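You operate a simulated robot arm through the tools that you are given. There is no shell and no other tool. Be economical: measure what you need, move in short steps, check, and stop when the job is done.

Carry out the task below with a simulated robot arm. There is one attempt and no reset: what you move stays moved.

TASK
Dose bottle 92 with the amount of dye on the yellow tile.
Fine: one dose, under the spout; the bottle goes back to its own spot in the long white tray, the plate ends pulled out.
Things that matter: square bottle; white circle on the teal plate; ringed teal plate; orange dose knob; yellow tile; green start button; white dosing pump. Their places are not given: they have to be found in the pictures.

It is judged by the outcome, as a careful person would: the job done as asked, and still so three seconds after it is handed in. It fails if anything else is knocked over, pushed out of place, dropped, spilled or broken.

THE ROBOT
A 7-joint arm with a two-finger parallel gripper, fixed in place. Base frame: the origin is at the foot of the arm, x ahead of it, y to its left, z up; the work surface is at about z = 0.86. Lengths are in m, angles in degrees, forces in N, time in s.
With the tool pointing down near the work surface it reaches from about 0.3 to 0.7 m from the base axis. Its first joint turns from -66.0 to 66.0 degrees. Payload 1.57 kg.
Tool frame: the origin (TCP) lies between the finger pads and is the grasp point; the fingertips stand 0.03 m ahead of it; z points along the fingers, y is the line along which they close. The gripper opens to 0.11 m. The fingers are 0.024 m wide and 0.012 m thick; the gripper's body (0.048 by 0.112 m) begins 0.078 m behind the TCP.
Orientation is that of the tool frame in the base frame, as a unit quaternion [w, x, y, z]. With the fingers straight down and closing along the base's y, the tool's x points along the base's -x, its y along +y and its z along -z.

THE INTERFACE
- The arm moves only by the tool apply_moves. Its argument "targets" is a list of rows, each a list of 3 entries, a list of its own where there are three numbers: the gripper command, from -1 (fully open) to 1 (shut), values between in proportion, then the shift along the tool's x, y, z in units of 150 mm (1.0 is 150 mm), then the turn, a rotation vector about the tool's x, y, z in units of 180 degrees (1.0 is 180 degrees). In form: [[hand, [tx, ty, tz], [rx, ry, rz]], ...]. A call has 1 to 20 rows; each row is the pose to reach, as a shift and turn from the pose commanded when the call began, along the tool's axes at that moment. A call with a number of a shift or a turn outside -1 to 1 is refused whole. A row lasts 0.2 s, in which the tool goes at most 0.05 m and 8.6 degrees; a call with a longer step from one row to the next is refused whole, and so is a gripper value outside its range. A pose out of reach is approached as far as the arm can. The call stops where the force on the tool passes 70 N (or 10 N more than at its start, if that is more) or the arm is blocked; 0.2 s more then pass. The fingers move at their own pace (about 0.108 m/s each) and stop on an object; they squeeze with about 22 N. The grip force told is the motor's: it shows also when the fingers shut on nothing. Time passes only in rows, and 0.2 s behind the last, so rows that repeat a pose let the fingers close. It gives the time, the measured TCP pose, the force on the tool (base axes), the opening and the grip force at its end, in the units of the frame above (readings bear some noise).
- Cameras (640 x 400 px; columns grow to the right, rows downward): "scene" is fixed at [0.1641, -0.3925, 1.4088]; the picture's right is [0.78, -0.63, 0.00], its down [-0.33, -0.41, -0.85] and it looks along [0.53, 0.66, -0.53] (base axes); focal length 364 px, centre (320, 200). "wrist" rides on the gripper at [-0.036, 0, -0.08] in the tool frame; the picture's right is [0.00, -1.00, 0.00], its down [0.97, 0.00, -0.24] and it looks along [0.24, 0.00, 0.97] (tool axes); focal length 218 px, centre (320, 200).
- capture(camera): a new picture of that camera. No time passes.
- probe_pixels(camera, pixels): for up to 12 pixels [column, row] of the newest picture of that camera ("zoom" is the newest enlarged one), the place [x, y, z] in the base frame of the surface seen there, good to about 0.002 m. No time passes.
- enlarge(camera, box): a new picture of the part [left, top, right, bottom] of that camera's present view, enlarged. No time passes.
- close_job(): hands the job in; it is judged then, once.

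Work in short steps. Measure before you move; look again where a grasp or a placing could have gone wrong, and mend it. You have 80 turns and 34 pictures in all, the two below and enlarged ones among them. Open the gripper and draw the arm clear of the work before you hand the job in, unless the task says otherwise; then end with one line.

The tools are called after "Call:" by a JSON object that holds its "api" and its "payload". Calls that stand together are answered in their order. apply_moves: Moves the arm, as the interface text tells. Its arguments: {"type":"object","properties":{"targets":{"type":"array","items":{"type":"array"}}},"required":["targets"]} The other tools are called the same way: capture (camera) takes a picture; probe_pixels (camera, pixels) gives the place of the surface under pixels of a picture; enlarge (camera, box) takes an enlarged picture of a part of a camera's view; close_job () hands the job in.

At the start:

```text
time_s: 0.0
tool_pos: [0.4668, 0.1421, 1.1497]
tcp_rot: [0.0, 0.0, 1.0, 0.0]
wrist_force: [0.2, 0.7, -0.9]
grip_width: 0.1099
gripper_force: 0.1
```

scene: 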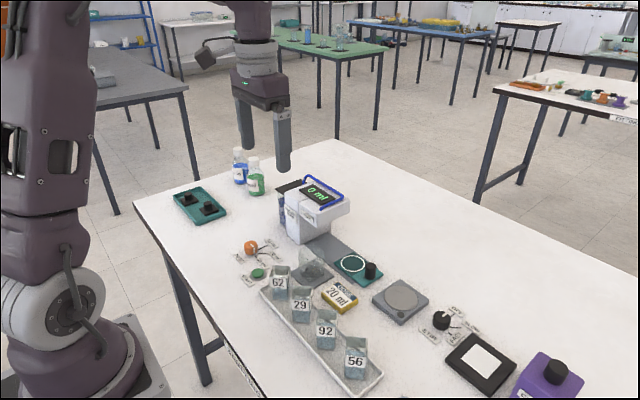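
wrist: 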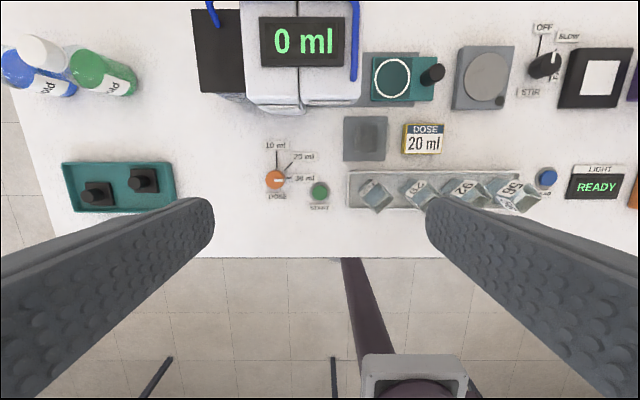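

The pictures show the pump (315,205), dose knob (251,247), green button (258,273), plate (358,268), and bottle 92 (326,330). I enlarge the parts that matter.

Call:
{"api": "enlarge", "payload": {"camera": "scene", "box": [220, 170, 420, 295]}}

Call:
{"api": "enlarge", "payload": {"camera": "wrist", "box": [240, 90, 560, 230]}}

Call:
{"api": "probe_pixels", "payload": {"camera": "wrist", "pixels": [[275, 180], [320, 190], [392, 78], [433, 73], [420, 90], [367, 137], [275, 145], [303, 157], [302, 178], [305, 100], [352, 205], [410, 62]]}}

Call:
{"api": "probe_pixels", "payload": {"camera": "scene", "pixels": [[326, 330], [325, 314], [355, 345], [301, 291], [281, 268], [358, 265], [371, 264], [372, 275], [251, 245], [258, 271], [315, 190], [340, 210]]}}

```text
3.20 times, centred on (320, 232) of scene
```

zoom: 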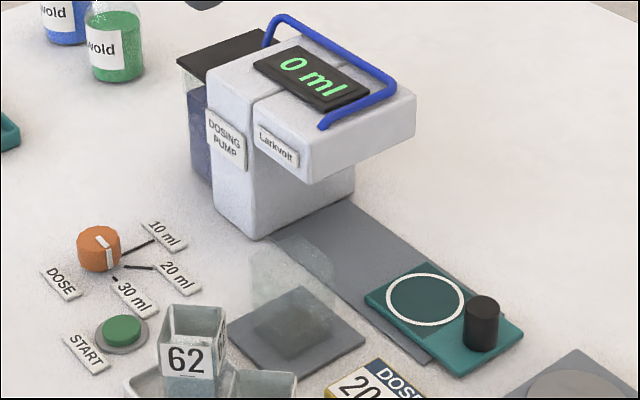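

```text
2.00 times, centred on (400, 160) of wrist
```

zoom: 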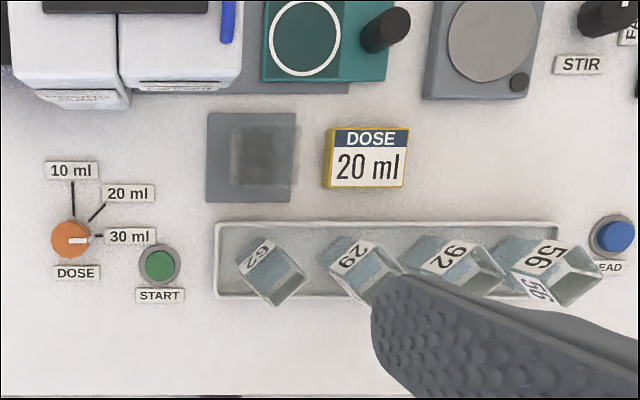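

```text
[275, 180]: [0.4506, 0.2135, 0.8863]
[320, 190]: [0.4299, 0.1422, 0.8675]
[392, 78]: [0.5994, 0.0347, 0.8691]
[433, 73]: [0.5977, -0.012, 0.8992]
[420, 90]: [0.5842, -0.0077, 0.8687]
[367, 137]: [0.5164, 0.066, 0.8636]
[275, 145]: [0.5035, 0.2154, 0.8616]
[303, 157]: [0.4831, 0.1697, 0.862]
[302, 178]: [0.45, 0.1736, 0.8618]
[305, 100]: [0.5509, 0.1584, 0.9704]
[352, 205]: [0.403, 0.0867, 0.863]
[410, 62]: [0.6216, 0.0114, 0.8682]
```

```text
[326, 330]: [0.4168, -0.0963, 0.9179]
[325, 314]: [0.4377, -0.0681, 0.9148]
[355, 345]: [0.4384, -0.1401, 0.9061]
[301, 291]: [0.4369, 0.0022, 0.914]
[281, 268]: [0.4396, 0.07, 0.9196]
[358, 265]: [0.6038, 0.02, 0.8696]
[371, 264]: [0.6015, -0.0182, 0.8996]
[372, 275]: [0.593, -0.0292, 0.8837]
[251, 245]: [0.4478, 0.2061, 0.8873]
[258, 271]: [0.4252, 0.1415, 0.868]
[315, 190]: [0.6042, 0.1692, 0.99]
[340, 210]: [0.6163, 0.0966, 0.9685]
```

The knob's pointer is at 30 ml and the tile says 20 ml, so the knob must turn about 45° anticlockwise. I move above the knob with the gripper part open and look closer.

Call:
{"api": "apply_moves", "payload": {"targets": [[-0.2, [0.03, 0.11, 0.2], [0, 0, 0]], [-0.2, [0.06, 0.22, 0.4], [0, 0, 0]], [-0.2, [0.09, 0.34, 0.6], [0, 0, 0]], [-0.2, [0.113, 0.453, 0.8], [0, 0, 0]], [-0.2, [0.113, 0.453, 0.8], [0, 0, 0]]]}}

Call:
{"api": "capture", "payload": {"camera": "wrist"}}

```text
time_s: 1.2
tool_pos: [0.4497, 0.2113, 1.0293]
tcp_rot: [0.0, 0.0, 1.0, 0.0]
wrist_force: [0.0, -0.9, -0.9]
grip_width: 0.066
gripper_force: 0.1
```

```text
29 pictures are left
```

wrist: 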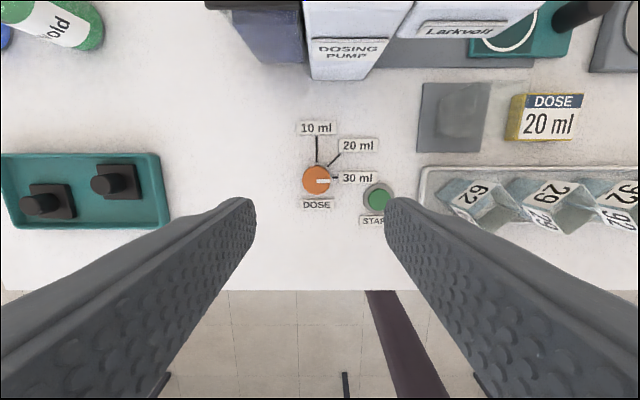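

The knob is at (317,180); I probe its outline, the button and a few other points.

Call:
{"api": "probe_pixels", "payload": {"camera": "wrist", "pixels": [[306, 176], [328, 176], [317, 169], [317, 190], [317, 180], [378, 199], [366, 199], [358, 178], [334, 162], [317, 150], [317, 206]]}}

```text
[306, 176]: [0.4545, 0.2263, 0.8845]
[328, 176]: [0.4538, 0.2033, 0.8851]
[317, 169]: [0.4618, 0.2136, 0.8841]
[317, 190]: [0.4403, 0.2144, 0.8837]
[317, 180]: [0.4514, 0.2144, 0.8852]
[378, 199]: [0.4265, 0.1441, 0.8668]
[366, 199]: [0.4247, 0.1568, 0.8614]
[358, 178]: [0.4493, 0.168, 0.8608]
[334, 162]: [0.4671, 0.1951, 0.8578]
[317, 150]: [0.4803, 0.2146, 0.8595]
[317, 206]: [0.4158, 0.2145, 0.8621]
```

Knob centre is (0.451, 0.2145), top 0.885. I go down on it with the fingertips at 0.870 and grip.

Call:
{"api": "apply_moves", "payload": {"targets": [[-0.2, [-0.009, 0.021, 0.3], [0, 0, 0]], [-0.2, [-0.009, 0.021, 0.6], [0, 0, 0]], [-0.2, [-0.009, 0.021, 0.8], [0, 0, 0]], [-0.2, [-0.009, 0.021, 0.862], [0, 0, 0]], [-0.2, [-0.009, 0.021, 0.862], [0, 0, 0]], [1, [-0.009, 0.021, 0.862], [0, 0, 0]], [1, [-0.009, 0.021, 0.862], [0, 0, 0]], [1, [-0.009, 0.021, 0.862], [0, 0, 0]]]}}

```text
time_s: 3.0
tool_pos: [0.4505, 0.215, 0.9008]
tcp_rot: [0.001, 0.0, 1.0, 0.001]
wrist_force: [-0.2, 8.9, -10.3]
grip_width: 0.0296
gripper_force: 39.9
```

Gripped at 0.0296. I turn it 45° anticlockwise from above (tool -z), then open and rise.

Call:
{"api": "apply_moves", "payload": {"targets": [[1, [0, 0, 0], [0, 0, -0.04]], [1, [0, 0, 0], [0, 0, -0.08]], [1, [0, 0, 0], [0, 0, -0.12]], [1, [0, 0, 0], [0, 0, -0.16]], [1, [0, 0, 0], [0, 0, -0.2]], [1, [0, 0, 0], [0, 0, -0.23]], [1, [0, 0, 0], [0, 0, -0.25]], [1, [0, 0, 0], [0, 0, -0.25]]]}}

Call:
{"api": "apply_moves", "payload": {"targets": [[0.2, [0, 0, 0], [0, 0, 0]], [0, [0, 0, 0], [0, 0, 0]], [0, [0, 0, -0.2], [0, 0, 0]], [0, [0, 0, -0.4], [0, 0, 0.04]], [0, [0, 0, -0.5], [0, 0, 0.08]], [0, [0, 0, -0.5], [0, 0, 0.12]], [0, [0, 0, -0.5], [0, 0, 0.16]], [0, [0, 0, -0.5], [0, 0, 0.2]], [0, [0, 0, -0.5], [0, 0, 0.24]], [0, [0, 0, -0.5], [0, 0, 0.25]]]}}

Call:
{"api": "capture", "payload": {"camera": "wrist"}}

```text
time_s: 4.8
tool_pos: [0.4514, 0.2168, 0.9004]
tcp_rot: [0.002, -0.385, 0.923, 0.001]
wrist_force: [-6.5, 27.1, 13.8]
grip_width: 0.0295
gripper_force: 39.2
```

```text
time_s: 7.0
tool_pos: [0.451, 0.2147, 0.9742]
tcp_rot: [-0.001, 0.002, 1.0, 0.0]
wrist_force: [0.3, 0.3, 0.2]
grip_width: 0.0552
gripper_force: 0.0
```

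```text
28 pictures are left
```

wrist: 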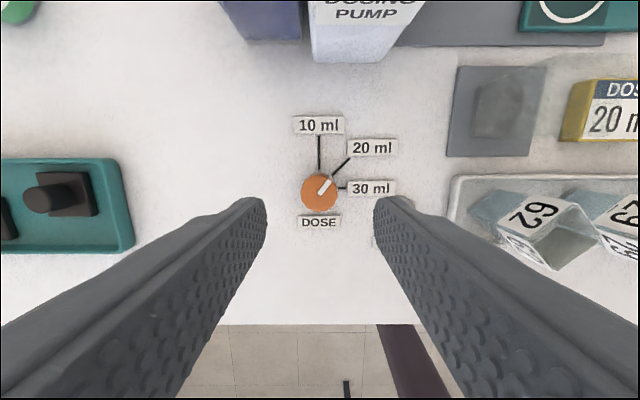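

The knob now points to 20 ml. Next I rise and go over bottle 92 in the tray.

Call:
{"api": "apply_moves", "payload": {"targets": [[0, [0, -0.1, -0.3], [0, 0, 0]], [0, [0.05, -0.3, -0.5], [0, 0, 0]], [-0.5, [0.1, -0.6, -0.6], [0, 0, 0]], [-0.5, [0.1, -0.9, -0.6], [0, 0, 0]], [-0.5, [0.1, -1, -0.6], [0, 0, 0]]]}}

Call:
{"api": "apply_moves", "payload": {"targets": [[-0.5, [0, -0.3, 0], [0, 0, 0]], [-0.5, [0, -0.6, 0], [0, 0, 0]], [-0.5, [0, -0.9, 0], [0, 0, 0]], [-0.5, [0, -0.97, 0], [0, 0, 0]], [-0.5, [0, -0.97, 0], [0, 0, 0]]]}}

Call:
{"api": "capture", "payload": {"camera": "wrist"}}

```text
time_s: 8.2
tool_pos: [0.4365, 0.0638, 1.0634]
tcp_rot: [0.0, 0.001, 1.0, 0.0]
wrist_force: [-0.5, 0.6, -0.1]
grip_width: 0.0823
gripper_force: 0.0
```

```text
time_s: 9.4
tool_pos: [0.4364, -0.0819, 1.0649]
tcp_rot: [0.0, 0.0, 1.0, 0.0]
wrist_force: [-0.3, 0.1, 0.2]
grip_width: 0.0821
gripper_force: 0.0
```

```text
27 pictures are left
```

wrist: 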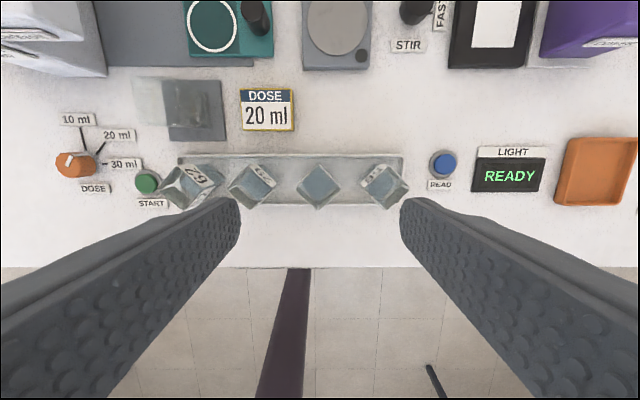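

Call:
{"api": "enlarge", "payload": {"camera": "wrist", "box": [240, 130, 420, 242]}}

Call:
{"api": "enlarge", "payload": {"camera": "scene", "box": [240, 240, 400, 340]}}

Call:
{"api": "enlarge", "payload": {"camera": "wrist", "box": [110, 50, 270, 150]}}

```text
3.56 times, centred on (330, 186) of wrist
```

zoom: 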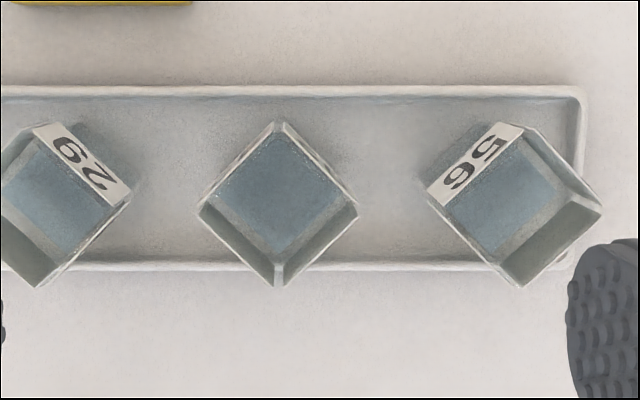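

```text
4.00 times, centred on (320, 290) of scene
```

zoom: 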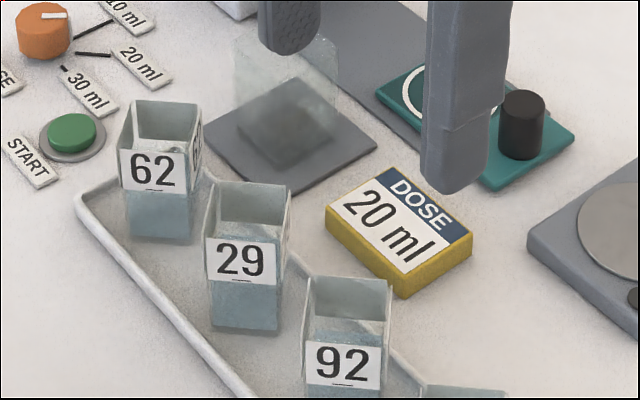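

```text
4.00 times, centred on (190, 100) of wrist
```

zoom: 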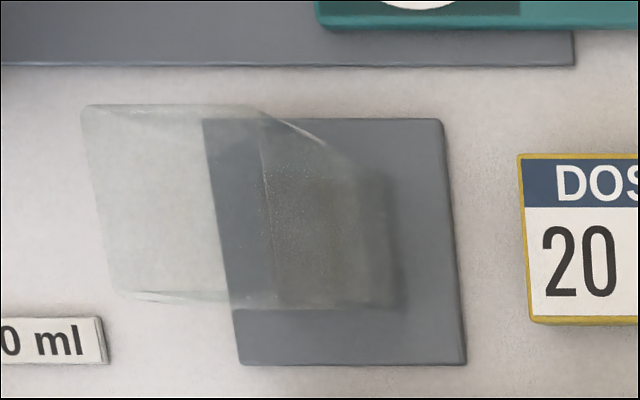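

A clear glass stands on the grey pad near (0.516, 0.066), to be kept clear of. Bottle 92 stands at about 45°; I probe its rim corners.

Call:
{"api": "enlarge", "payload": {"camera": "wrist", "box": [280, 150, 360, 220]}}

```text
5.71 times, centred on (320, 185) of wrist
```

zoom: 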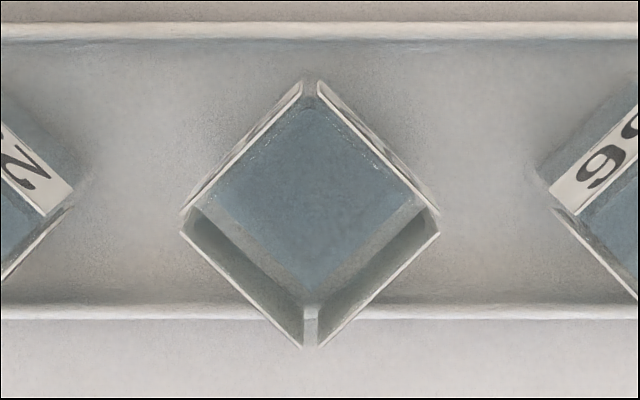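

Call:
{"api": "probe_pixels", "payload": {"camera": "zoom", "pixels": [[185, 228], [436, 228], [303, 346], [316, 346], [304, 84], [318, 84], [312, 190], [250, 110], [312, 31], [312, 311], [375, 290], [245, 290]]}}

```text
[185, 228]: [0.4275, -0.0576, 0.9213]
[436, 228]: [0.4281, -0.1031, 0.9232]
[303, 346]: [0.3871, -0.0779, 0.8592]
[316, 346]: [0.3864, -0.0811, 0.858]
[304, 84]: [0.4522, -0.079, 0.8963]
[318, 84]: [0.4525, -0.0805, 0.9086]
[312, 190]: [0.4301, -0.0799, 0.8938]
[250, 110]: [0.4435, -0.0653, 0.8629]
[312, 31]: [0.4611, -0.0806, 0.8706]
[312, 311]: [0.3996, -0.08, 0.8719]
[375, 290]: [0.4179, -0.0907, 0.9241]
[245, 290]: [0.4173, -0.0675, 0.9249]
```

Bottle 92 is centred at about (0.429, -0.0804), rim 0.924, sides at 45° and about 33 mm wide. I turn the gripper -45° above it and lower halfway, to check before gripping.

Call:
{"api": "apply_moves", "payload": {"targets": [[-0.2, [0.049, 0.01, 0], [0, 0, 0.045]], [-0.2, [0.049, 0.01, 0], [0, 0, 0.09]], [-0.2, [0.049, 0.01, 0], [0, 0, 0.135]], [-0.2, [0.049, 0.01, 0.1], [0, 0, 0.18]], [-0.2, [0.049, 0.01, 0.3], [0, 0, 0.22]], [-0.2, [0.049, 0.01, 0.5], [0, 0, 0.25]], [-0.2, [0.049, 0.01, 0.5], [0, 0, 0.25]]]}}

Call:
{"api": "capture", "payload": {"camera": "wrist"}}

```text
time_s: 11.0
tool_pos: [0.4295, -0.0802, 0.9894]
tcp_rot: [0.0, 0.384, 0.923, 0.0]
wrist_force: [-0.4, -0.7, 0.0]
grip_width: 0.066
gripper_force: 0.1
```

```text
22 pictures are left
```

wrist: 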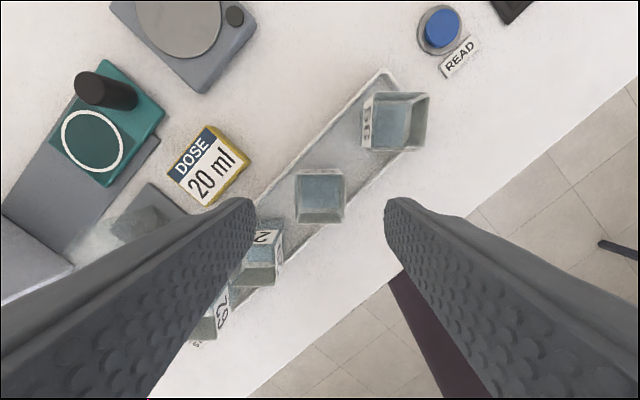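

The bottle (320,196) is square to the fingers and centred. I descend to 0.908 and grip.

Call:
{"api": "apply_moves", "payload": {"targets": [[-0.2, [0, 0, 0.2], [0, 0, 0]], [-0.2, [0, 0, 0.4], [0, 0, 0]], [-0.2, [0, 0, 0.5], [0, 0, 0]], [-0.2, [0, 0, 0.543], [0, 0, 0]], [-0.2, [0, 0, 0.543], [0, 0, 0]], [0.2, [0, 0, 0.543], [0, 0, 0]], [0.6, [0, 0, 0.543], [0, 0, 0]], [1, [0, 0, 0.543], [0, 0, 0]], [1, [0, 0, 0.543], [0, 0, 0]]]}}

```text
time_s: 13.0
tool_pos: [0.4293, -0.0804, 0.9077]
tcp_rot: [0.0, 0.383, 0.924, -0.001]
wrist_force: [0.3, -0.7, 0.4]
grip_width: 0.0336
gripper_force: 22.3
```

Gripped at 33.6 mm. I lift straight up gently, then turn a further -45° while high.

Call:
{"api": "apply_moves", "payload": {"targets": [[1, [0, 0, -0.05], [0, 0, 0]], [1, [0, 0, -0.15], [0, 0, 0]], [1, [0, 0, -0.28], [0, 0, 0]], [1, [0, 0, -0.42], [0, 0, 0]], [1, [0, 0, -0.56], [0, 0, 0]], [1, [0, 0, -0.68], [0, 0, 0]], [1, [0, 0, -0.77], [0, 0, 0]], [1, [0, 0, -0.8], [0, 0, 0]], [1, [0, 0, -0.8], [0, 0, 0.02]], [1, [0, 0, -0.8], [0, 0, 0.05]], [1, [0, 0, -0.8], [0, 0, 0.085]], [1, [0, 0, -0.8], [0, 0, 0.12]], [1, [0, 0, -0.8], [0, 0, 0.155]], [1, [0, 0, -0.8], [0, 0, 0.19]], [1, [0, 0, -0.8], [0, 0, 0.22]], [1, [0, 0, -0.8], [0, 0, 0.24]], [1, [0, 0, -0.8], [0, 0, 0.25]], [1, [0, 0, -0.8], [0, 0, 0.25]]]}}

Call:
{"api": "capture", "payload": {"camera": "wrist"}}

Call:
{"api": "capture", "payload": {"camera": "scene"}}

```text
time_s: 16.8
tool_pos: [0.428, -0.0795, 1.0282]
tcp_rot: [0.0, 0.707, 0.707, 0.0]
wrist_force: [0.4, 1.1, 0.0]
grip_width: 0.0333
gripper_force: 21.5
```

```text
21 pictures are left
```

wrist: 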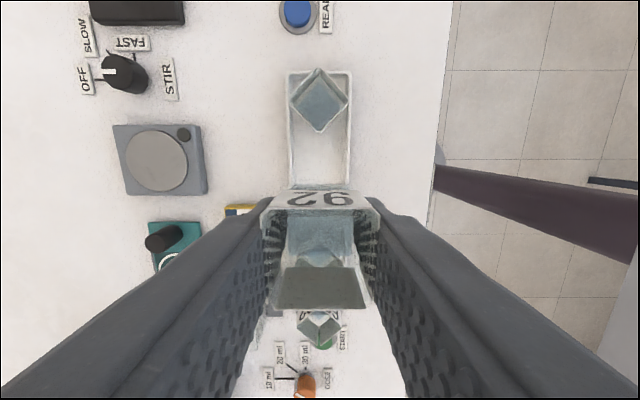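

```text
20 pictures are left
```

scene: 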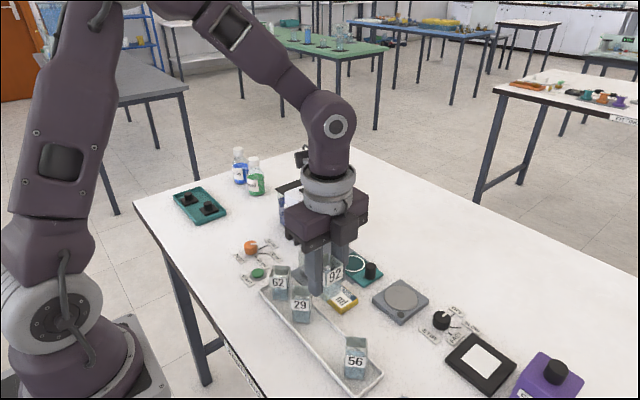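

Bottle 92 is held. I measure the white circle on the plate and the spout more precisely.

Call:
{"api": "enlarge", "payload": {"camera": "scene", "box": [320, 235, 400, 285]}}

```text
8.00 times, centred on (360, 260) of scene
```

zoom: 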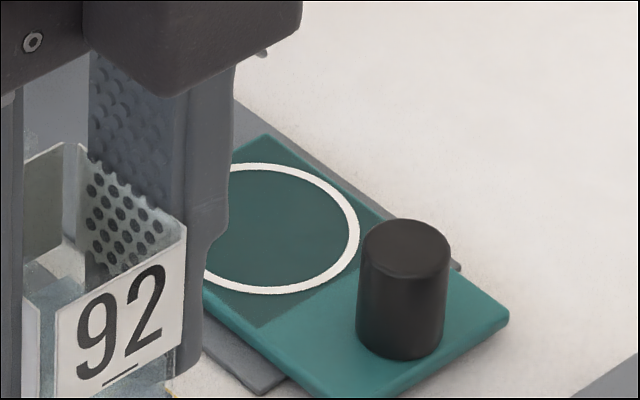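

Call:
{"api": "probe_pixels", "payload": {"camera": "zoom", "pixels": [[353, 235], [262, 168], [255, 289], [310, 178], [315, 282], [265, 230], [405, 237], [375, 228], [435, 260], [266, 145], [500, 315], [320, 350]]}}

```text
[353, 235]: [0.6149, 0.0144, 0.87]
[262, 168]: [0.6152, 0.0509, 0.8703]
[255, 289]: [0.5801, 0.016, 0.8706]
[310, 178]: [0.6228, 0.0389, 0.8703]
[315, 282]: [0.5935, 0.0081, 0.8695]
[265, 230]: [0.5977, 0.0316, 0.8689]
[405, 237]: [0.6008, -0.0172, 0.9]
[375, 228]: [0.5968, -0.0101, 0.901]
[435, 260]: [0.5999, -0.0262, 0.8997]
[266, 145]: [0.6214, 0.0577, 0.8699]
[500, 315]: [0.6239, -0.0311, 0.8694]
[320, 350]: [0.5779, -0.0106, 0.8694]
```

Circle centre is (0.5975, 0.0327), plate top 0.8695; handle at (0.600, -0.018). I carry the bottle over it at height, slowly.

Call:
{"api": "apply_moves", "payload": {"targets": [[1, [0.02, 0.03, 0], [0, 0, 0]], [1, [0.07, 0.1, 0], [0, 0, 0]], [1, [0.15, 0.22, 0], [0, 0, 0]], [1, [0.23, 0.35, 0], [0, 0, 0]], [1, [0.32, 0.48, 0], [0, 0, 0]], [1, [0.41, 0.62, 0], [0, 0, 0]], [1, [0.5, 0.75, 0], [0, 0, 0]], [1, [0.58, 0.87, 0], [0, 0, 0]], [1, [0.64, 0.96, 0], [0, 0, 0]], [1, [0.66, 0.99, 0], [0, 0, 0]], [1, [0.66, 0.99, 0], [0, 0, 0]]]}}

```text
time_s: 19.2
tool_pos: [0.5775, 0.0193, 1.028]
tcp_rot: [-0.001, 0.707, 0.707, 0.001]
wrist_force: [-0.1, 0.1, -0.2]
grip_width: 0.033
gripper_force: 21.9
```

Call:
{"api": "apply_moves", "payload": {"targets": [[1, [0.03, 0.05, 0], [0, 0, 0]], [1, [0.07, 0.1, 0], [0, 0, 0]], [1, [0.089, 0.133, 0.03], [0, 0, 0]], [1, [0.089, 0.133, 0.12], [0, 0, 0]], [1, [0.089, 0.133, 0.25], [0, 0, 0]], [1, [0.089, 0.133, 0.39], [0, 0, 0]], [1, [0.089, 0.133, 0.52], [0, 0, 0]], [1, [0.089, 0.133, 0.62], [0, 0, 0]], [1, [0.089, 0.133, 0.667], [0, 0, 0]], [1, [0.089, 0.133, 0.667], [0, 0, 0]]]}}

Call:
{"api": "enlarge", "payload": {"camera": "scene", "box": [290, 190, 410, 290]}}

```text
time_s: 21.4
tool_pos: [0.5966, 0.0321, 0.9272]
tcp_rot: [0.0, 0.707, 0.707, 0.001]
wrist_force: [-0.2, -0.2, 0.5]
grip_width: 0.0335
gripper_force: 21.8
```

```text
4.00 times, centred on (350, 240) of scene
```

zoom: 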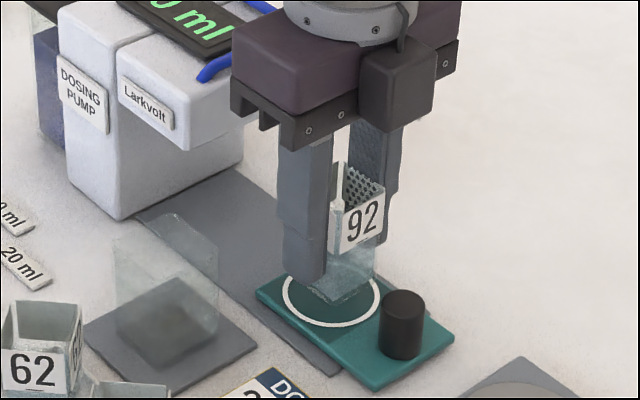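

The bottle hangs over the circle. I lower it 13 mm, and look before releasing only at the force.

Call:
{"api": "apply_moves", "payload": {"targets": [[1, [0.004, 0.006, 0.03], [0, 0, 0]], [1, [0.004, 0.006, 0.06], [0, 0, 0]], [1, [0.004, 0.006, 0.08], [0, 0, 0]], [1, [0.004, 0.006, 0.086], [0, 0, 0]], [1, [0.004, 0.006, 0.086], [0, 0, 0]]]}}

```text
time_s: 22.6
tool_pos: [0.5978, 0.0335, 0.9148]
tcp_rot: [0.0, 0.707, 0.707, 0.0]
wrist_force: [-0.4, -0.2, -0.5]
grip_width: 0.0333
gripper_force: 22.5
```

Call:
{"api": "apply_moves", "payload": {"targets": [[1, [0, 0, 0.006], [0, 0, 0]], [1, [0, 0, 0.008], [0, 0, 0]], [0.3, [0, 0, 0.008], [0, 0, 0]], [0, [0, 0, 0.008], [0, 0, 0]], [-0.2, [0, 0, 0.008], [0, 0, 0]], [-0.2, [0, 0, -0.1], [0, 0, 0]], [-0.2, [0, 0, -0.3], [0, 0, 0]], [-0.2, [0, 0, -0.5], [0, 0, 0]], [-0.2, [-0.15, 0, -0.6], [0, 0, 0]], [-0.2, [-0.35, 0, -0.6], [0, 0, 0]], [-0.2, [-0.35, 0, -0.6], [0, 0, 0]]]}}

Call:
{"api": "capture", "payload": {"camera": "wrist"}}

Call:
{"api": "enlarge", "payload": {"camera": "scene", "box": [290, 190, 410, 290]}}

```text
time_s: 25.0
tool_pos: [0.5981, -0.0197, 1.0045]
tcp_rot: [0.0, 0.707, 0.707, 0.0]
wrist_force: [-0.6, -0.1, 0.5]
grip_width: 0.0658
gripper_force: 0.1
```

```text
17 pictures are left
```

wrist: 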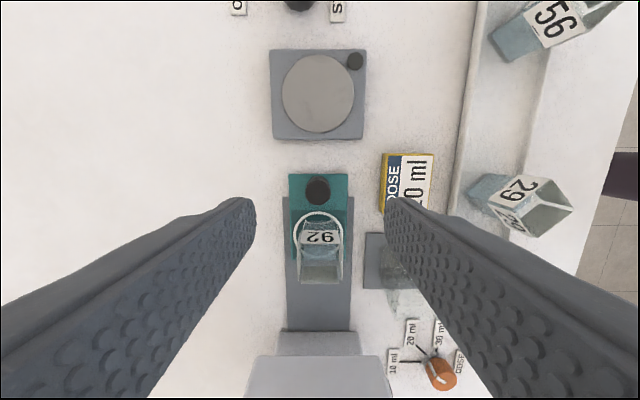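

```text
4.00 times, centred on (350, 240) of scene
```

zoom: 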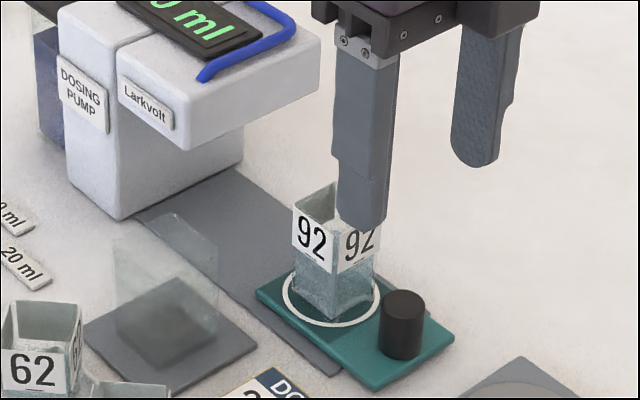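

The bottle stands within the circle. I measure the pump head and rail to plan the push.

Call:
{"api": "probe_pixels", "payload": {"camera": "wrist", "pixels": [[318, 318], [318, 328], [318, 334], [318, 345], [318, 353], [318, 362], [318, 380], [318, 190], [306, 190], [330, 190], [318, 178], [318, 202]]}}

Call:
{"api": "probe_pixels", "payload": {"camera": "zoom", "pixels": [[200, 145], [200, 100], [310, 45], [310, 90], [185, 98], [260, 80], [180, 190], [240, 160], [245, 175], [340, 370], [265, 50], [215, 70]]}}

```text
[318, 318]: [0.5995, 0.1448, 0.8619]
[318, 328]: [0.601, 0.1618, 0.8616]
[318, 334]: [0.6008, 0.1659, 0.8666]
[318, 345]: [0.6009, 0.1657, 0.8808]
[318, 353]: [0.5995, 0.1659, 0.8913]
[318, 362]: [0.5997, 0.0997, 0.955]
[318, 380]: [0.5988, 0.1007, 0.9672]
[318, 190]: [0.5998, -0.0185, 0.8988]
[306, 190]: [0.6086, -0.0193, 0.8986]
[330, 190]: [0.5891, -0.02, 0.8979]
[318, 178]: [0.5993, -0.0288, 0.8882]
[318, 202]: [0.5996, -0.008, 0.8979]
```

```text
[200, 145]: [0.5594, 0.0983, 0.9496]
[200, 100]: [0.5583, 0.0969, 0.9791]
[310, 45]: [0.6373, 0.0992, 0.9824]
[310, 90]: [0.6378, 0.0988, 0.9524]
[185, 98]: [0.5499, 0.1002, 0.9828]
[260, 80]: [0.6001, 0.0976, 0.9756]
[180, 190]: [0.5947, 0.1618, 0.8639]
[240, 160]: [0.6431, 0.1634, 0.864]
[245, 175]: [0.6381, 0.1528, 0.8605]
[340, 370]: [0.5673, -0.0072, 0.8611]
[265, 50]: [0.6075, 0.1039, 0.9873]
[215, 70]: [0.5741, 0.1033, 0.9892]
```

Head front is y≈0.099, underside 0.945, column y≈0.165; the bottle rim (0.930) passes under. I tilt the gripper 20° so its body leans away from the pump, then grip the handle at (0.5995,-0.018).

Call:
{"api": "apply_moves", "payload": {"targets": [[-0.2, [-0.042, 0.009, 0], [0, 0.04, 0]], [-0.2, [-0.042, 0.009, 0], [0, 0.08, 0]], [-0.2, [-0.042, 0.009, 0.1], [0, 0.111, 0]], [-0.2, [-0.042, 0.009, 0.3], [0, 0.111, 0]], [-0.2, [-0.042, 0.009, 0.5], [0, 0.111, 0]], [-0.2, [-0.042, 0.009, 0.6], [0, 0.111, 0]], [-0.2, [-0.042, 0.009, 0.643], [0, 0.111, 0]], [-0.2, [-0.042, 0.009, 0.643], [0, 0.111, 0]]]}}

Call:
{"api": "enlarge", "payload": {"camera": "scene", "box": [290, 190, 410, 290]}}

```text
time_s: 26.8
tool_pos: [0.5999, -0.0256, 0.908]
tcp_rot: [-0.122, 0.696, 0.697, 0.122]
wrist_force: [0.1, 0.7, 0.3]
grip_width: 0.0658
gripper_force: 0.1
```

```text
4.00 times, centred on (350, 240) of scene
```

zoom: 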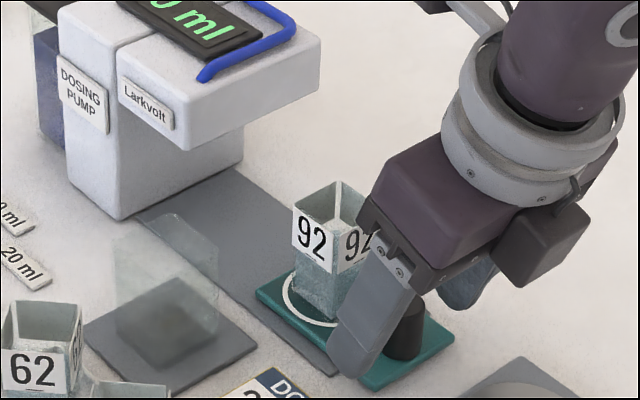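

Well placed. I close on the handle and push the plate in by 80 mm gently.

Call:
{"api": "apply_moves", "payload": {"targets": [[0.3, [0, 0, 0], [0, 0, 0]], [1, [0, 0, 0], [0, 0, 0]], [1, [0, 0, 0], [0, 0, 0]], [1, [0, 0, 0], [0, 0, 0]], [1, [0.02, 0, 0.0073], [0, 0, 0]], [1, [0.06, 0, 0.0218], [0, 0, 0]], [1, [0.12, 0, 0.0437], [0, 0, 0]], [1, [0.18, 0, 0.0655], [0, 0, 0]], [1, [0.24, 0, 0.0874], [0, 0, 0]], [1, [0.3, 0, 0.1092], [0, 0, 0]], [1, [0.36, 0, 0.131], [0, 0, 0]], [1, [0.42, 0, 0.1529], [0, 0, 0]], [1, [0.47, 0, 0.171], [0, 0, 0]], [1, [0.495, 0, 0.18], [0, 0, 0]], [1, [0.501, 0, 0.182], [0, 0, 0]]]}}

Call:
{"api": "enlarge", "payload": {"camera": "scene", "box": [270, 170, 390, 270]}}

```text
time_s: 30.0
tool_pos: [0.6, 0.0544, 0.9086]
tcp_rot: [-0.123, 0.696, 0.696, 0.123]
wrist_force: [5.3, -0.9, 4.1]
grip_width: 0.0219
gripper_force: 35.0
```

```text
4.00 times, centred on (330, 220) of scene
```

zoom: 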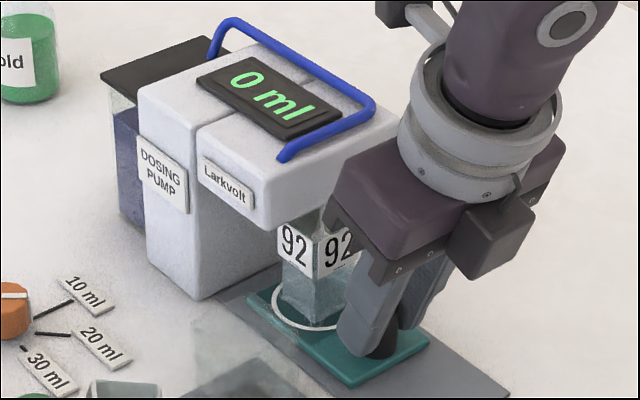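

Plate slides smoothly; the bottle goes under the head. I continue slowly in 4 mm steps toward the end stop, watching the force.

Call:
{"api": "apply_moves", "payload": {"targets": [[1, [0.025, 0, 0.0091], [0, 0, 0]], [1, [0.05, 0, 0.0182], [0, 0, 0]], [1, [0.075, 0, 0.0273], [0, 0, 0]], [1, [0.1, 0, 0.0364], [0, 0, 0]], [1, [0.125, 0, 0.0455], [0, 0, 0]]]}}

```text
time_s: 31.2
tool_pos: [0.599, 0.0712, 0.9085]
tcp_rot: [-0.121, 0.698, 0.696, 0.121]
wrist_force: [7.6, -25.7, -0.3]
grip_width: 0.0214
gripper_force: 34.8
```

The stop is met at a travel of 97 mm (circle at y≈0.130, mid-head). I release and draw back along the tool axis, then look.

Call:
{"api": "apply_moves", "payload": {"targets": [[1, [-0.015, 0, -0.005], [0, 0, 0]], [0.4, [-0.015, 0, -0.005], [0, 0, 0]], [0, [-0.015, 0, -0.005], [0, 0, 0]], [-0.2, [-0.015, 0, -0.005], [0, 0, 0]], [-0.2, [-0.015, 0, -0.15], [0, 0, 0]], [-0.2, [-0.015, 0, -0.4], [0, 0, 0]], [-0.2, [-0.015, 0, -0.7], [0, 0, 0]], [-0.2, [-0.015, 0, -0.9], [0, 0, 0]], [-0.2, [-0.015, 0, -0.9], [0, 0, 0]]]}}

Call:
{"api": "enlarge", "payload": {"camera": "scene", "box": [270, 170, 390, 270]}}

```text
time_s: 33.2
tool_pos: [0.5985, 0.0257, 1.0349]
tcp_rot: [-0.123, 0.696, 0.696, 0.124]
wrist_force: [0.4, 0.3, 0.0]
grip_width: 0.066
gripper_force: 0.1
```

```text
4.00 times, centred on (330, 220) of scene
```

zoom: 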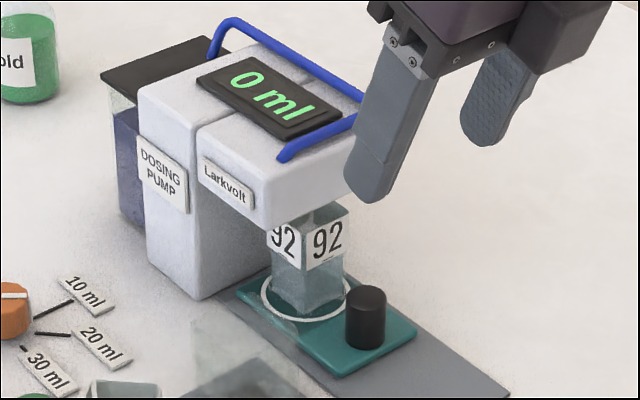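

Bottle 92 stands under the head, plate fully in. I note the handle's place, then straighten the tool and go toward the start button with the fingers shut.

Call:
{"api": "probe_pixels", "payload": {"camera": "zoom", "pixels": [[366, 297], [350, 300], [382, 297], [310, 320]]}}

Call:
{"api": "apply_moves", "payload": {"targets": [[0, [0.0684, -0.1, -0.188], [0, -0.03, 0]], [0.5, [0.0684, -0.35, -0.188], [0, -0.06, 0]], [1, [0.0684, -0.65, -0.188], [0, -0.09, 0]], [1, [0.0684, -0.9, -0.188], [0, -0.111, 0]], [1, [0.0684, -0.99, -0.188], [0, -0.111, 0]], [1, [0.0684, -0.99, -0.188], [0, -0.111, 0]]]}}

```text
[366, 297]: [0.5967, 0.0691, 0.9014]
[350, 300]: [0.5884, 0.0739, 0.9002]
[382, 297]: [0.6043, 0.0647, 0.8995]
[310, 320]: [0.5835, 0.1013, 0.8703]
```

```text
time_s: 34.6
tool_pos: [0.4512, 0.0264, 1.066]
tcp_rot: [0.0, 0.707, 0.707, 0.0]
wrist_force: [0.9, 0.5, -0.1]
grip_width: 0.0001
gripper_force: 21.2
```

Call:
{"api": "apply_moves", "payload": {"targets": [[1, [0.2, -0.05, 0], [0, 0, 0]], [1, [0.45, -0.1, 0], [0, 0, 0]], [1, [0.7, -0.15, 0], [0, 0, 0]], [1, [0.777, -0.161, 0.1], [0, 0, 0]], [1, [0.777, -0.161, 0.4], [0, 0, 0]], [1, [0.777, -0.161, 0.7], [0, 0, 0]], [1, [0.777, -0.161, 0.9], [0, 0, 0]], [1, [0.777, -0.161, 0.9], [0, 0, 0]]]}}

Call:
{"api": "enlarge", "payload": {"camera": "scene", "box": [220, 200, 340, 300]}}

```text
time_s: 36.4
tool_pos: [0.4263, 0.1431, 0.9296]
tcp_rot: [0.0, 0.707, 0.707, 0.0]
wrist_force: [0.1, 0.2, -0.2]
grip_width: 0.0001
gripper_force: 21.3
```

```text
4.00 times, centred on (280, 250) of scene
```

zoom: 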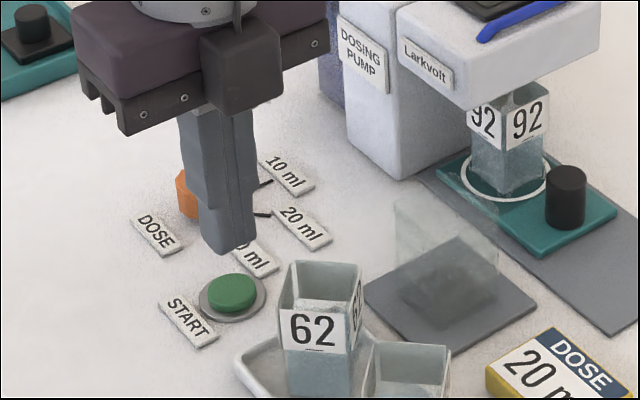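

The fingers are right above the green button. I press down about 4 mm past its top once and lift.

Call:
{"api": "apply_moves", "payload": {"targets": [[1, [0, 0, 0.1], [0, 0, 0]], [1, [0, 0, 0.19], [0, 0, 0]], [1, [0, 0, 0.21], [0, 0, 0]], [1, [0, 0, 0.225], [0, 0, 0]], [1, [0, 0, 0.24], [0, 0, 0]]]}}

Call:
{"api": "enlarge", "payload": {"camera": "scene", "box": [240, 160, 380, 270]}}

```text
time_s: 37.6
tool_pos: [0.4267, 0.1427, 0.8952]
tcp_rot: [0.0, 0.707, 0.707, 0.0]
wrist_force: [-3.0, 0.5, 7.7]
grip_width: 0.0
gripper_force: 21.2
```

```text
3.64 times, centred on (310, 215) of scene
```

zoom: 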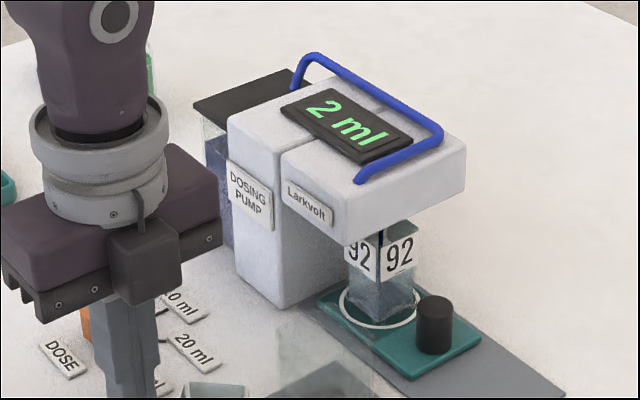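

The dose is running (2 ml). I lift off the button straight up and wait.

Call:
{"api": "apply_moves", "payload": {"targets": [[1, [0, 0, -0.15], [0, 0, 0]], [1, [0, 0, -0.4], [0, 0, 0]], [1, [0, 0, -0.7], [0, 0, 0]], [1, [0, 0, -1], [0, 0, 0]], [1, [0, 0, -1], [0, 0, 0]], [1, [0, 0, -1], [0, 0, 0]], [1, [0, 0, -1], [0, 0, 0]], [1, [0, 0, -1], [0, 0, 0]], [1, [0, 0, -1], [0, 0, 0]], [1, [0, 0, -1], [0, 0, 0]], [1, [0, 0, -1], [0, 0, 0]], [1, [0, 0, -1], [0, 0, 0]], [1, [0, 0, -1], [0, 0, 0]], [1, [0, 0, -1], [0, 0, 0]], [1, [0, 0, -1], [0, 0, 0]], [1, [0, 0, -1], [0, 0, 0]], [1, [0, 0, -1], [0, 0, 0]], [1, [0, 0, -1], [0, 0, 0]], [1, [0, 0, -1], [0, 0, 0]], [1, [0, 0, -1], [0, 0, 0]]]}}

Call:
{"api": "enlarge", "payload": {"camera": "scene", "box": [240, 160, 380, 270]}}

```text
time_s: 41.8
tool_pos: [0.4259, 0.1431, 1.0432]
tcp_rot: [0.001, 0.707, 0.707, 0.0]
wrist_force: [-0.7, 0.3, -1.0]
grip_width: 0.0001
gripper_force: 21.3
```

```text
3.64 times, centred on (310, 215) of scene
```

zoom: 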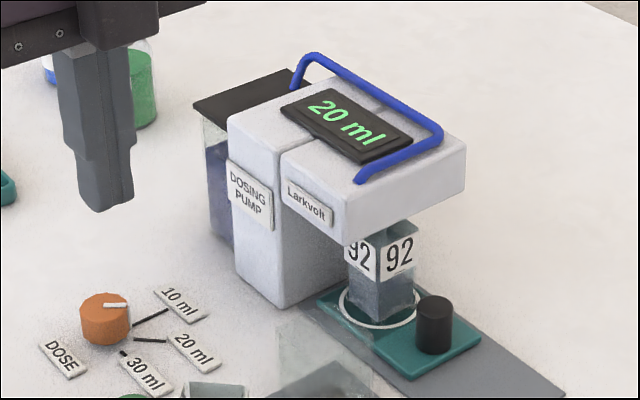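

The display reads 20 ml and the flow has stopped. I go back round the same way to the plate's handle, opening and tilting again.

Call:
{"api": "apply_moves", "payload": {"targets": [[1, [-0.1, 0.02, -0.1], [0, 0, 0]], [1, [-0.35, 0.07, -0.152], [0, 0, 0]], [1, [-0.6, 0.12, -0.152], [0, 0, 0]], [1, [-0.75, 0.16, -0.152], [0, 0, 0]], [1, [-0.778, 0.168, -0.152], [0, 0, 0]], [1, [-0.778, 0.168, -0.152], [0, 0, 0]]]}}

Call:
{"api": "apply_moves", "payload": {"targets": [[0.5, [0, 0.2, 0], [0, 0.03, 0]], [0, [0, 0.45, 0.05], [0, 0.06, 0]], [-0.2, [0, 0.7, 0.1], [0, 0.09, 0]], [-0.2, [0, 0.92, 0.16], [0, 0.111, 0]], [-0.2, [0, 0.982, 0.207], [0, 0.111, 0]], [-0.2, [0, 0.982, 0.207], [0, 0.111, 0]]]}}

```text
time_s: 43.2
tool_pos: [0.4511, 0.024, 1.067]
tcp_rot: [-0.001, 0.707, 0.707, 0.0]
wrist_force: [0.4, 0.7, -0.5]
grip_width: 0.0
gripper_force: 21.3
```

```text
time_s: 44.6
tool_pos: [0.5991, 0.0254, 1.0354]
tcp_rot: [-0.123, 0.696, 0.696, 0.122]
wrist_force: [0.3, 0.4, 0.0]
grip_width: 0.0658
gripper_force: 0.0
```

Call:
{"api": "apply_moves", "payload": {"targets": [[-0.2, [-0.005, 0, 0.25], [0, 0, 0]], [-0.2, [-0.005, 0, 0.5], [0, 0, 0]], [-0.2, [-0.005, 0, 0.72], [0, 0, 0]], [-0.2, [-0.005, 0, 0.85], [0, 0, 0]], [-0.2, [-0.005, 0, 0.899], [0, 0, 0]], [-0.2, [-0.005, 0, 0.899], [0, 0, 0]], [0.3, [-0.005, 0, 0.899], [0, 0, 0]], [1, [-0.005, 0, 0.899], [0, 0, 0]], [1, [-0.005, 0, 0.899], [0, 0, 0]], [1, [-0.005, 0, 0.899], [0, 0, 0]]]}}

```text
time_s: 46.8
tool_pos: [0.5999, 0.0728, 0.908]
tcp_rot: [-0.122, 0.696, 0.696, 0.124]
wrist_force: [11.1, 0.0, -7.7]
grip_width: 0.0218
gripper_force: 34.2
```

Handle gripped (21.8 mm). I pull the plate out gently by about 92 mm.

Call:
{"api": "apply_moves", "payload": {"targets": [[1, [-0.015, 0, -0.0055], [0, 0, 0]], [1, [-0.05, 0, -0.0182], [0, 0, 0]], [1, [-0.1, 0, -0.0364], [0, 0, 0]], [1, [-0.16, 0, -0.0582], [0, 0, 0]], [1, [-0.22, 0, -0.0801], [0, 0, 0]], [1, [-0.28, 0, -0.1019], [0, 0, 0]], [1, [-0.34, 0, -0.1237], [0, 0, 0]], [1, [-0.4, 0, -0.1456], [0, 0, 0]], [1, [-0.46, 0, -0.1674], [0, 0, 0]], [1, [-0.51, 0, -0.1856], [0, 0, 0]], [1, [-0.55, 0, -0.2], [0, 0, 0]], [1, [-0.57, 0, -0.2075], [0, 0, 0]], [1, [-0.576, 0, -0.2097], [0, 0, 0]]]}}

Call:
{"api": "apply_moves", "payload": {"targets": [[1, [-0.01, 0, -0.0036], [0, 0, 0]], [1, [-0.02, 0, -0.0073], [0, 0, 0]], [1, [-0.03, 0, -0.0109], [0, 0, 0]], [1, [-0.035, 0, -0.0127], [0, 0, 0]]]}}

```text
time_s: 49.6
tool_pos: [0.6005, -0.0191, 0.9098]
tcp_rot: [-0.124, 0.696, 0.697, 0.124]
wrist_force: [21.8, 14.2, -7.0]
grip_width: 0.0219
gripper_force: 34.5
```

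```text
time_s: 50.6
tool_pos: [0.6004, -0.0247, 0.9099]
tcp_rot: [-0.123, 0.697, 0.696, 0.124]
wrist_force: [20.8, 25.7, 0.0]
grip_width: 0.0218
gripper_force: 34.7
```

Back at the outer stop (97.5 mm). I release, draw up clear and look.

Call:
{"api": "apply_moves", "payload": {"targets": [[1, [0.008, 0, 0.003], [0, 0, 0]], [0.4, [0.008, 0, 0.003], [0, 0, 0]], [0, [0.008, 0, 0.003], [0, 0, 0]], [-0.2, [0.008, 0, 0.003], [0, 0, 0]], [-0.2, [0.008, 0, -0.15], [0, 0, 0]], [-0.2, [0.008, 0, -0.4], [0, 0, 0]], [-0.2, [0.008, 0, -0.7], [0, 0, 0]], [-0.2, [0.008, 0, -0.7], [0, -0.04, 0]], [-0.2, [0.008, 0, -0.7], [0, -0.08, 0]], [-0.2, [0.008, 0, -0.7], [0, -0.111, 0]], [-0.2, [0.008, 0, -0.7], [0, -0.111, 0]]]}}

Call:
{"api": "capture", "payload": {"camera": "wrist"}}

Call:
{"api": "enlarge", "payload": {"camera": "scene", "box": [290, 190, 410, 290]}}

```text
time_s: 53.0
tool_pos: [0.6, -0.0612, 1.0084]
tcp_rot: [0.0, 0.707, 0.707, -0.001]
wrist_force: [0.3, -0.9, -0.3]
grip_width: 0.066
gripper_force: 0.1
```

```text
9 pictures are left
```

wrist: 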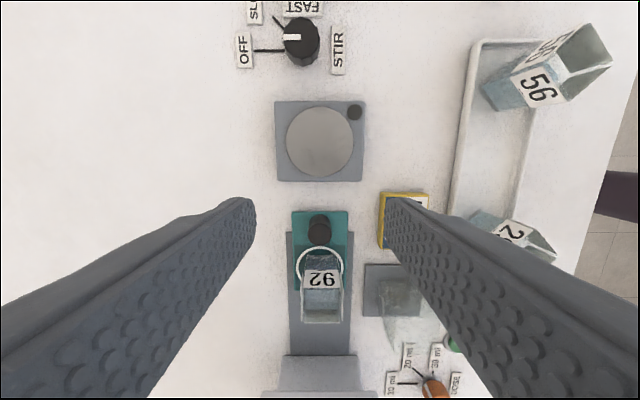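

```text
4.00 times, centred on (350, 240) of scene
```

zoom: 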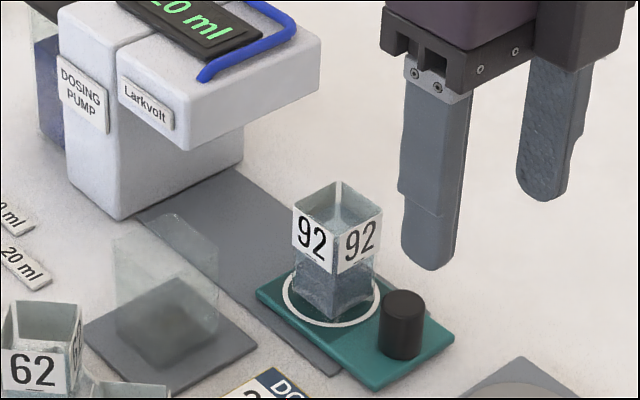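

The plate is out and the bottle stands as before. I move over it and grip it at the same pose (0.598, 0.0335, 0.914).

Call:
{"api": "apply_moves", "payload": {"targets": [[-0.2, [0.2, -0.005, 0], [0, 0, 0]], [-0.2, [0.4, -0.01, 0], [0, 0, 0]], [-0.2, [0.58, -0.015, 0], [0, 0, 0]], [-0.2, [0.631, -0.015, 0], [0, 0, 0]], [-0.2, [0.631, -0.015, 0.02], [0, 0, 0]], [-0.2, [0.631, -0.015, 0.2], [0, 0, 0]], [-0.2, [0.631, -0.015, 0.4], [0, 0, 0]], [-0.2, [0.631, -0.015, 0.57], [0, 0, 0]], [-0.2, [0.631, -0.015, 0.626], [0, 0, 0]], [-0.2, [0.631, -0.015, 0.626], [0, 0, 0]], [0.2, [0.631, -0.015, 0.626], [0, 0, 0]], [0.6, [0.631, -0.015, 0.626], [0, 0, 0]], [1, [0.631, -0.015, 0.626], [0, 0, 0]], [1, [0.631, -0.015, 0.626], [0, 0, 0]]]}}

```text
time_s: 56.0
tool_pos: [0.5968, 0.0346, 0.9134]
tcp_rot: [0.001, 0.707, 0.707, 0.0]
wrist_force: [-0.1, -0.9, -0.2]
grip_width: 0.0333
gripper_force: 22.3
```

Gripped again. I lift straight up gently, then start back.

Call:
{"api": "apply_moves", "payload": {"targets": [[1, [0, 0, -0.04], [0, 0, 0]], [1, [0, 0, -0.13], [0, 0, 0]], [1, [0, 0, -0.26], [0, 0, 0]], [1, [0, 0, -0.4], [0, 0, 0]], [1, [0, 0, -0.54], [0, 0, 0]], [1, [0, 0, -0.66], [0, 0, 0]], [1, [0, 0, -0.75], [0, 0, 0]], [1, [0, 0, -0.78], [0, 0, 0]], [1, [-0.02, -0.03, -0.78], [0, 0, 0]], [1, [-0.07, -0.1, -0.78], [0, 0, 0]], [1, [-0.15, -0.22, -0.78], [0, 0, 0]], [1, [-0.23, -0.35, -0.78], [0, 0, 0]], [1, [-0.32, -0.48, -0.78], [0, 0, 0]], [1, [-0.41, -0.62, -0.78], [0, 0, 0]], [1, [-0.5, -0.75, -0.78], [0, 0, 0]], [1, [-0.58, -0.87, -0.78], [0, 0, 0]], [1, [-0.64, -0.96, -0.78], [0, 0, 0]], [1, [-0.66, -0.99, -0.78], [0, 0, 0]], [1, [-0.66, -0.99, -0.78], [0, 0, 0]]]}}

```text
time_s: 60.0
tool_pos: [0.4475, -0.0669, 1.0318]
tcp_rot: [0.001, 0.707, 0.707, -0.001]
wrist_force: [0.1, -0.2, 0.1]
grip_width: 0.0331
gripper_force: 21.5
```

Call:
{"api": "apply_moves", "payload": {"targets": [[1, [-0.03, -0.04, 0], [0, 0, 0]], [1, [-0.07, -0.09, 0], [0, 0, -0.02]], [1, [-0.09, -0.121, 0], [0, 0, -0.05]], [1, [-0.09, -0.121, 0], [0, 0, -0.085]], [1, [-0.09, -0.121, 0], [0, 0, -0.12]], [1, [-0.09, -0.121, 0], [0, 0, -0.155]], [1, [-0.09, -0.121, 0], [0, 0, -0.19]], [1, [-0.09, -0.121, 0], [0, 0, -0.22]], [1, [-0.09, -0.121, 0], [0, 0, -0.24]], [1, [-0.09, -0.121, 0], [0, 0, -0.25]], [1, [-0.09, -0.121, 0], [0, 0, -0.25]]]}}

Call:
{"api": "capture", "payload": {"camera": "wrist"}}

```text
time_s: 62.4
tool_pos: [0.43, -0.079, 1.0312]
tcp_rot: [0.001, 0.383, 0.924, -0.001]
wrist_force: [-0.1, -1.1, -0.9]
grip_width: 0.0331
gripper_force: 21.9
```

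```text
7 pictures are left
```

wrist: 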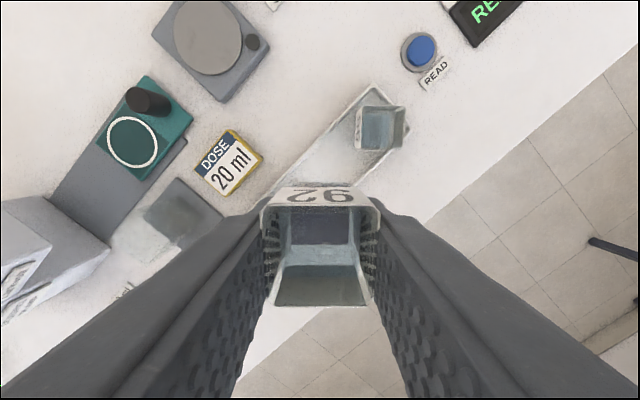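

Over its spot with the right turn. I lower it slowly to just above the tray floor and check the force.

Call:
{"api": "apply_moves", "payload": {"targets": [[1, [-0.002, -0.007, 0.04], [0, 0, 0]], [1, [-0.002, -0.007, 0.14], [0, 0, 0]], [1, [-0.002, -0.007, 0.27], [0, 0, 0]], [1, [-0.002, -0.007, 0.41], [0, 0, 0]], [1, [-0.002, -0.007, 0.54], [0, 0, 0]], [1, [-0.002, -0.007, 0.65], [0, 0, 0]], [1, [-0.002, -0.007, 0.73], [0, 0, 0]], [1, [-0.002, -0.007, 0.78], [0, 0, 0]], [1, [-0.002, -0.007, 0.805], [0, 0, 0]], [1, [-0.002, -0.007, 0.815], [0, 0, 0]], [1, [-0.002, -0.007, 0.815], [0, 0, 0]]]}}

Call:
{"api": "enlarge", "payload": {"camera": "scene", "box": [270, 260, 400, 395]}}

```text
time_s: 64.8
tool_pos: [0.4298, -0.0794, 0.91]
tcp_rot: [0.0, 0.383, 0.924, 0.0]
wrist_force: [0.2, 0.0, -0.7]
grip_width: 0.0331
gripper_force: 22.0
```

```text
2.96 times, centred on (335, 328) of scene
```

zoom: 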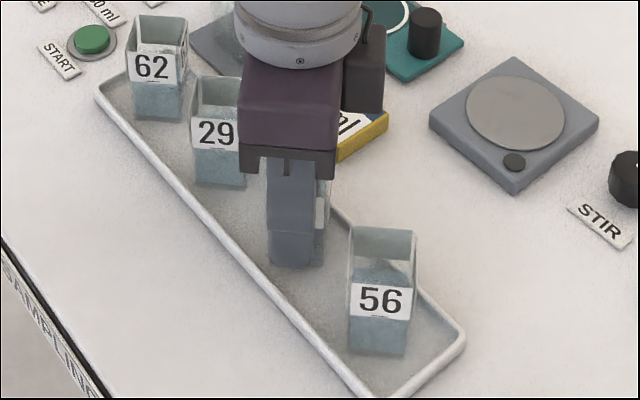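

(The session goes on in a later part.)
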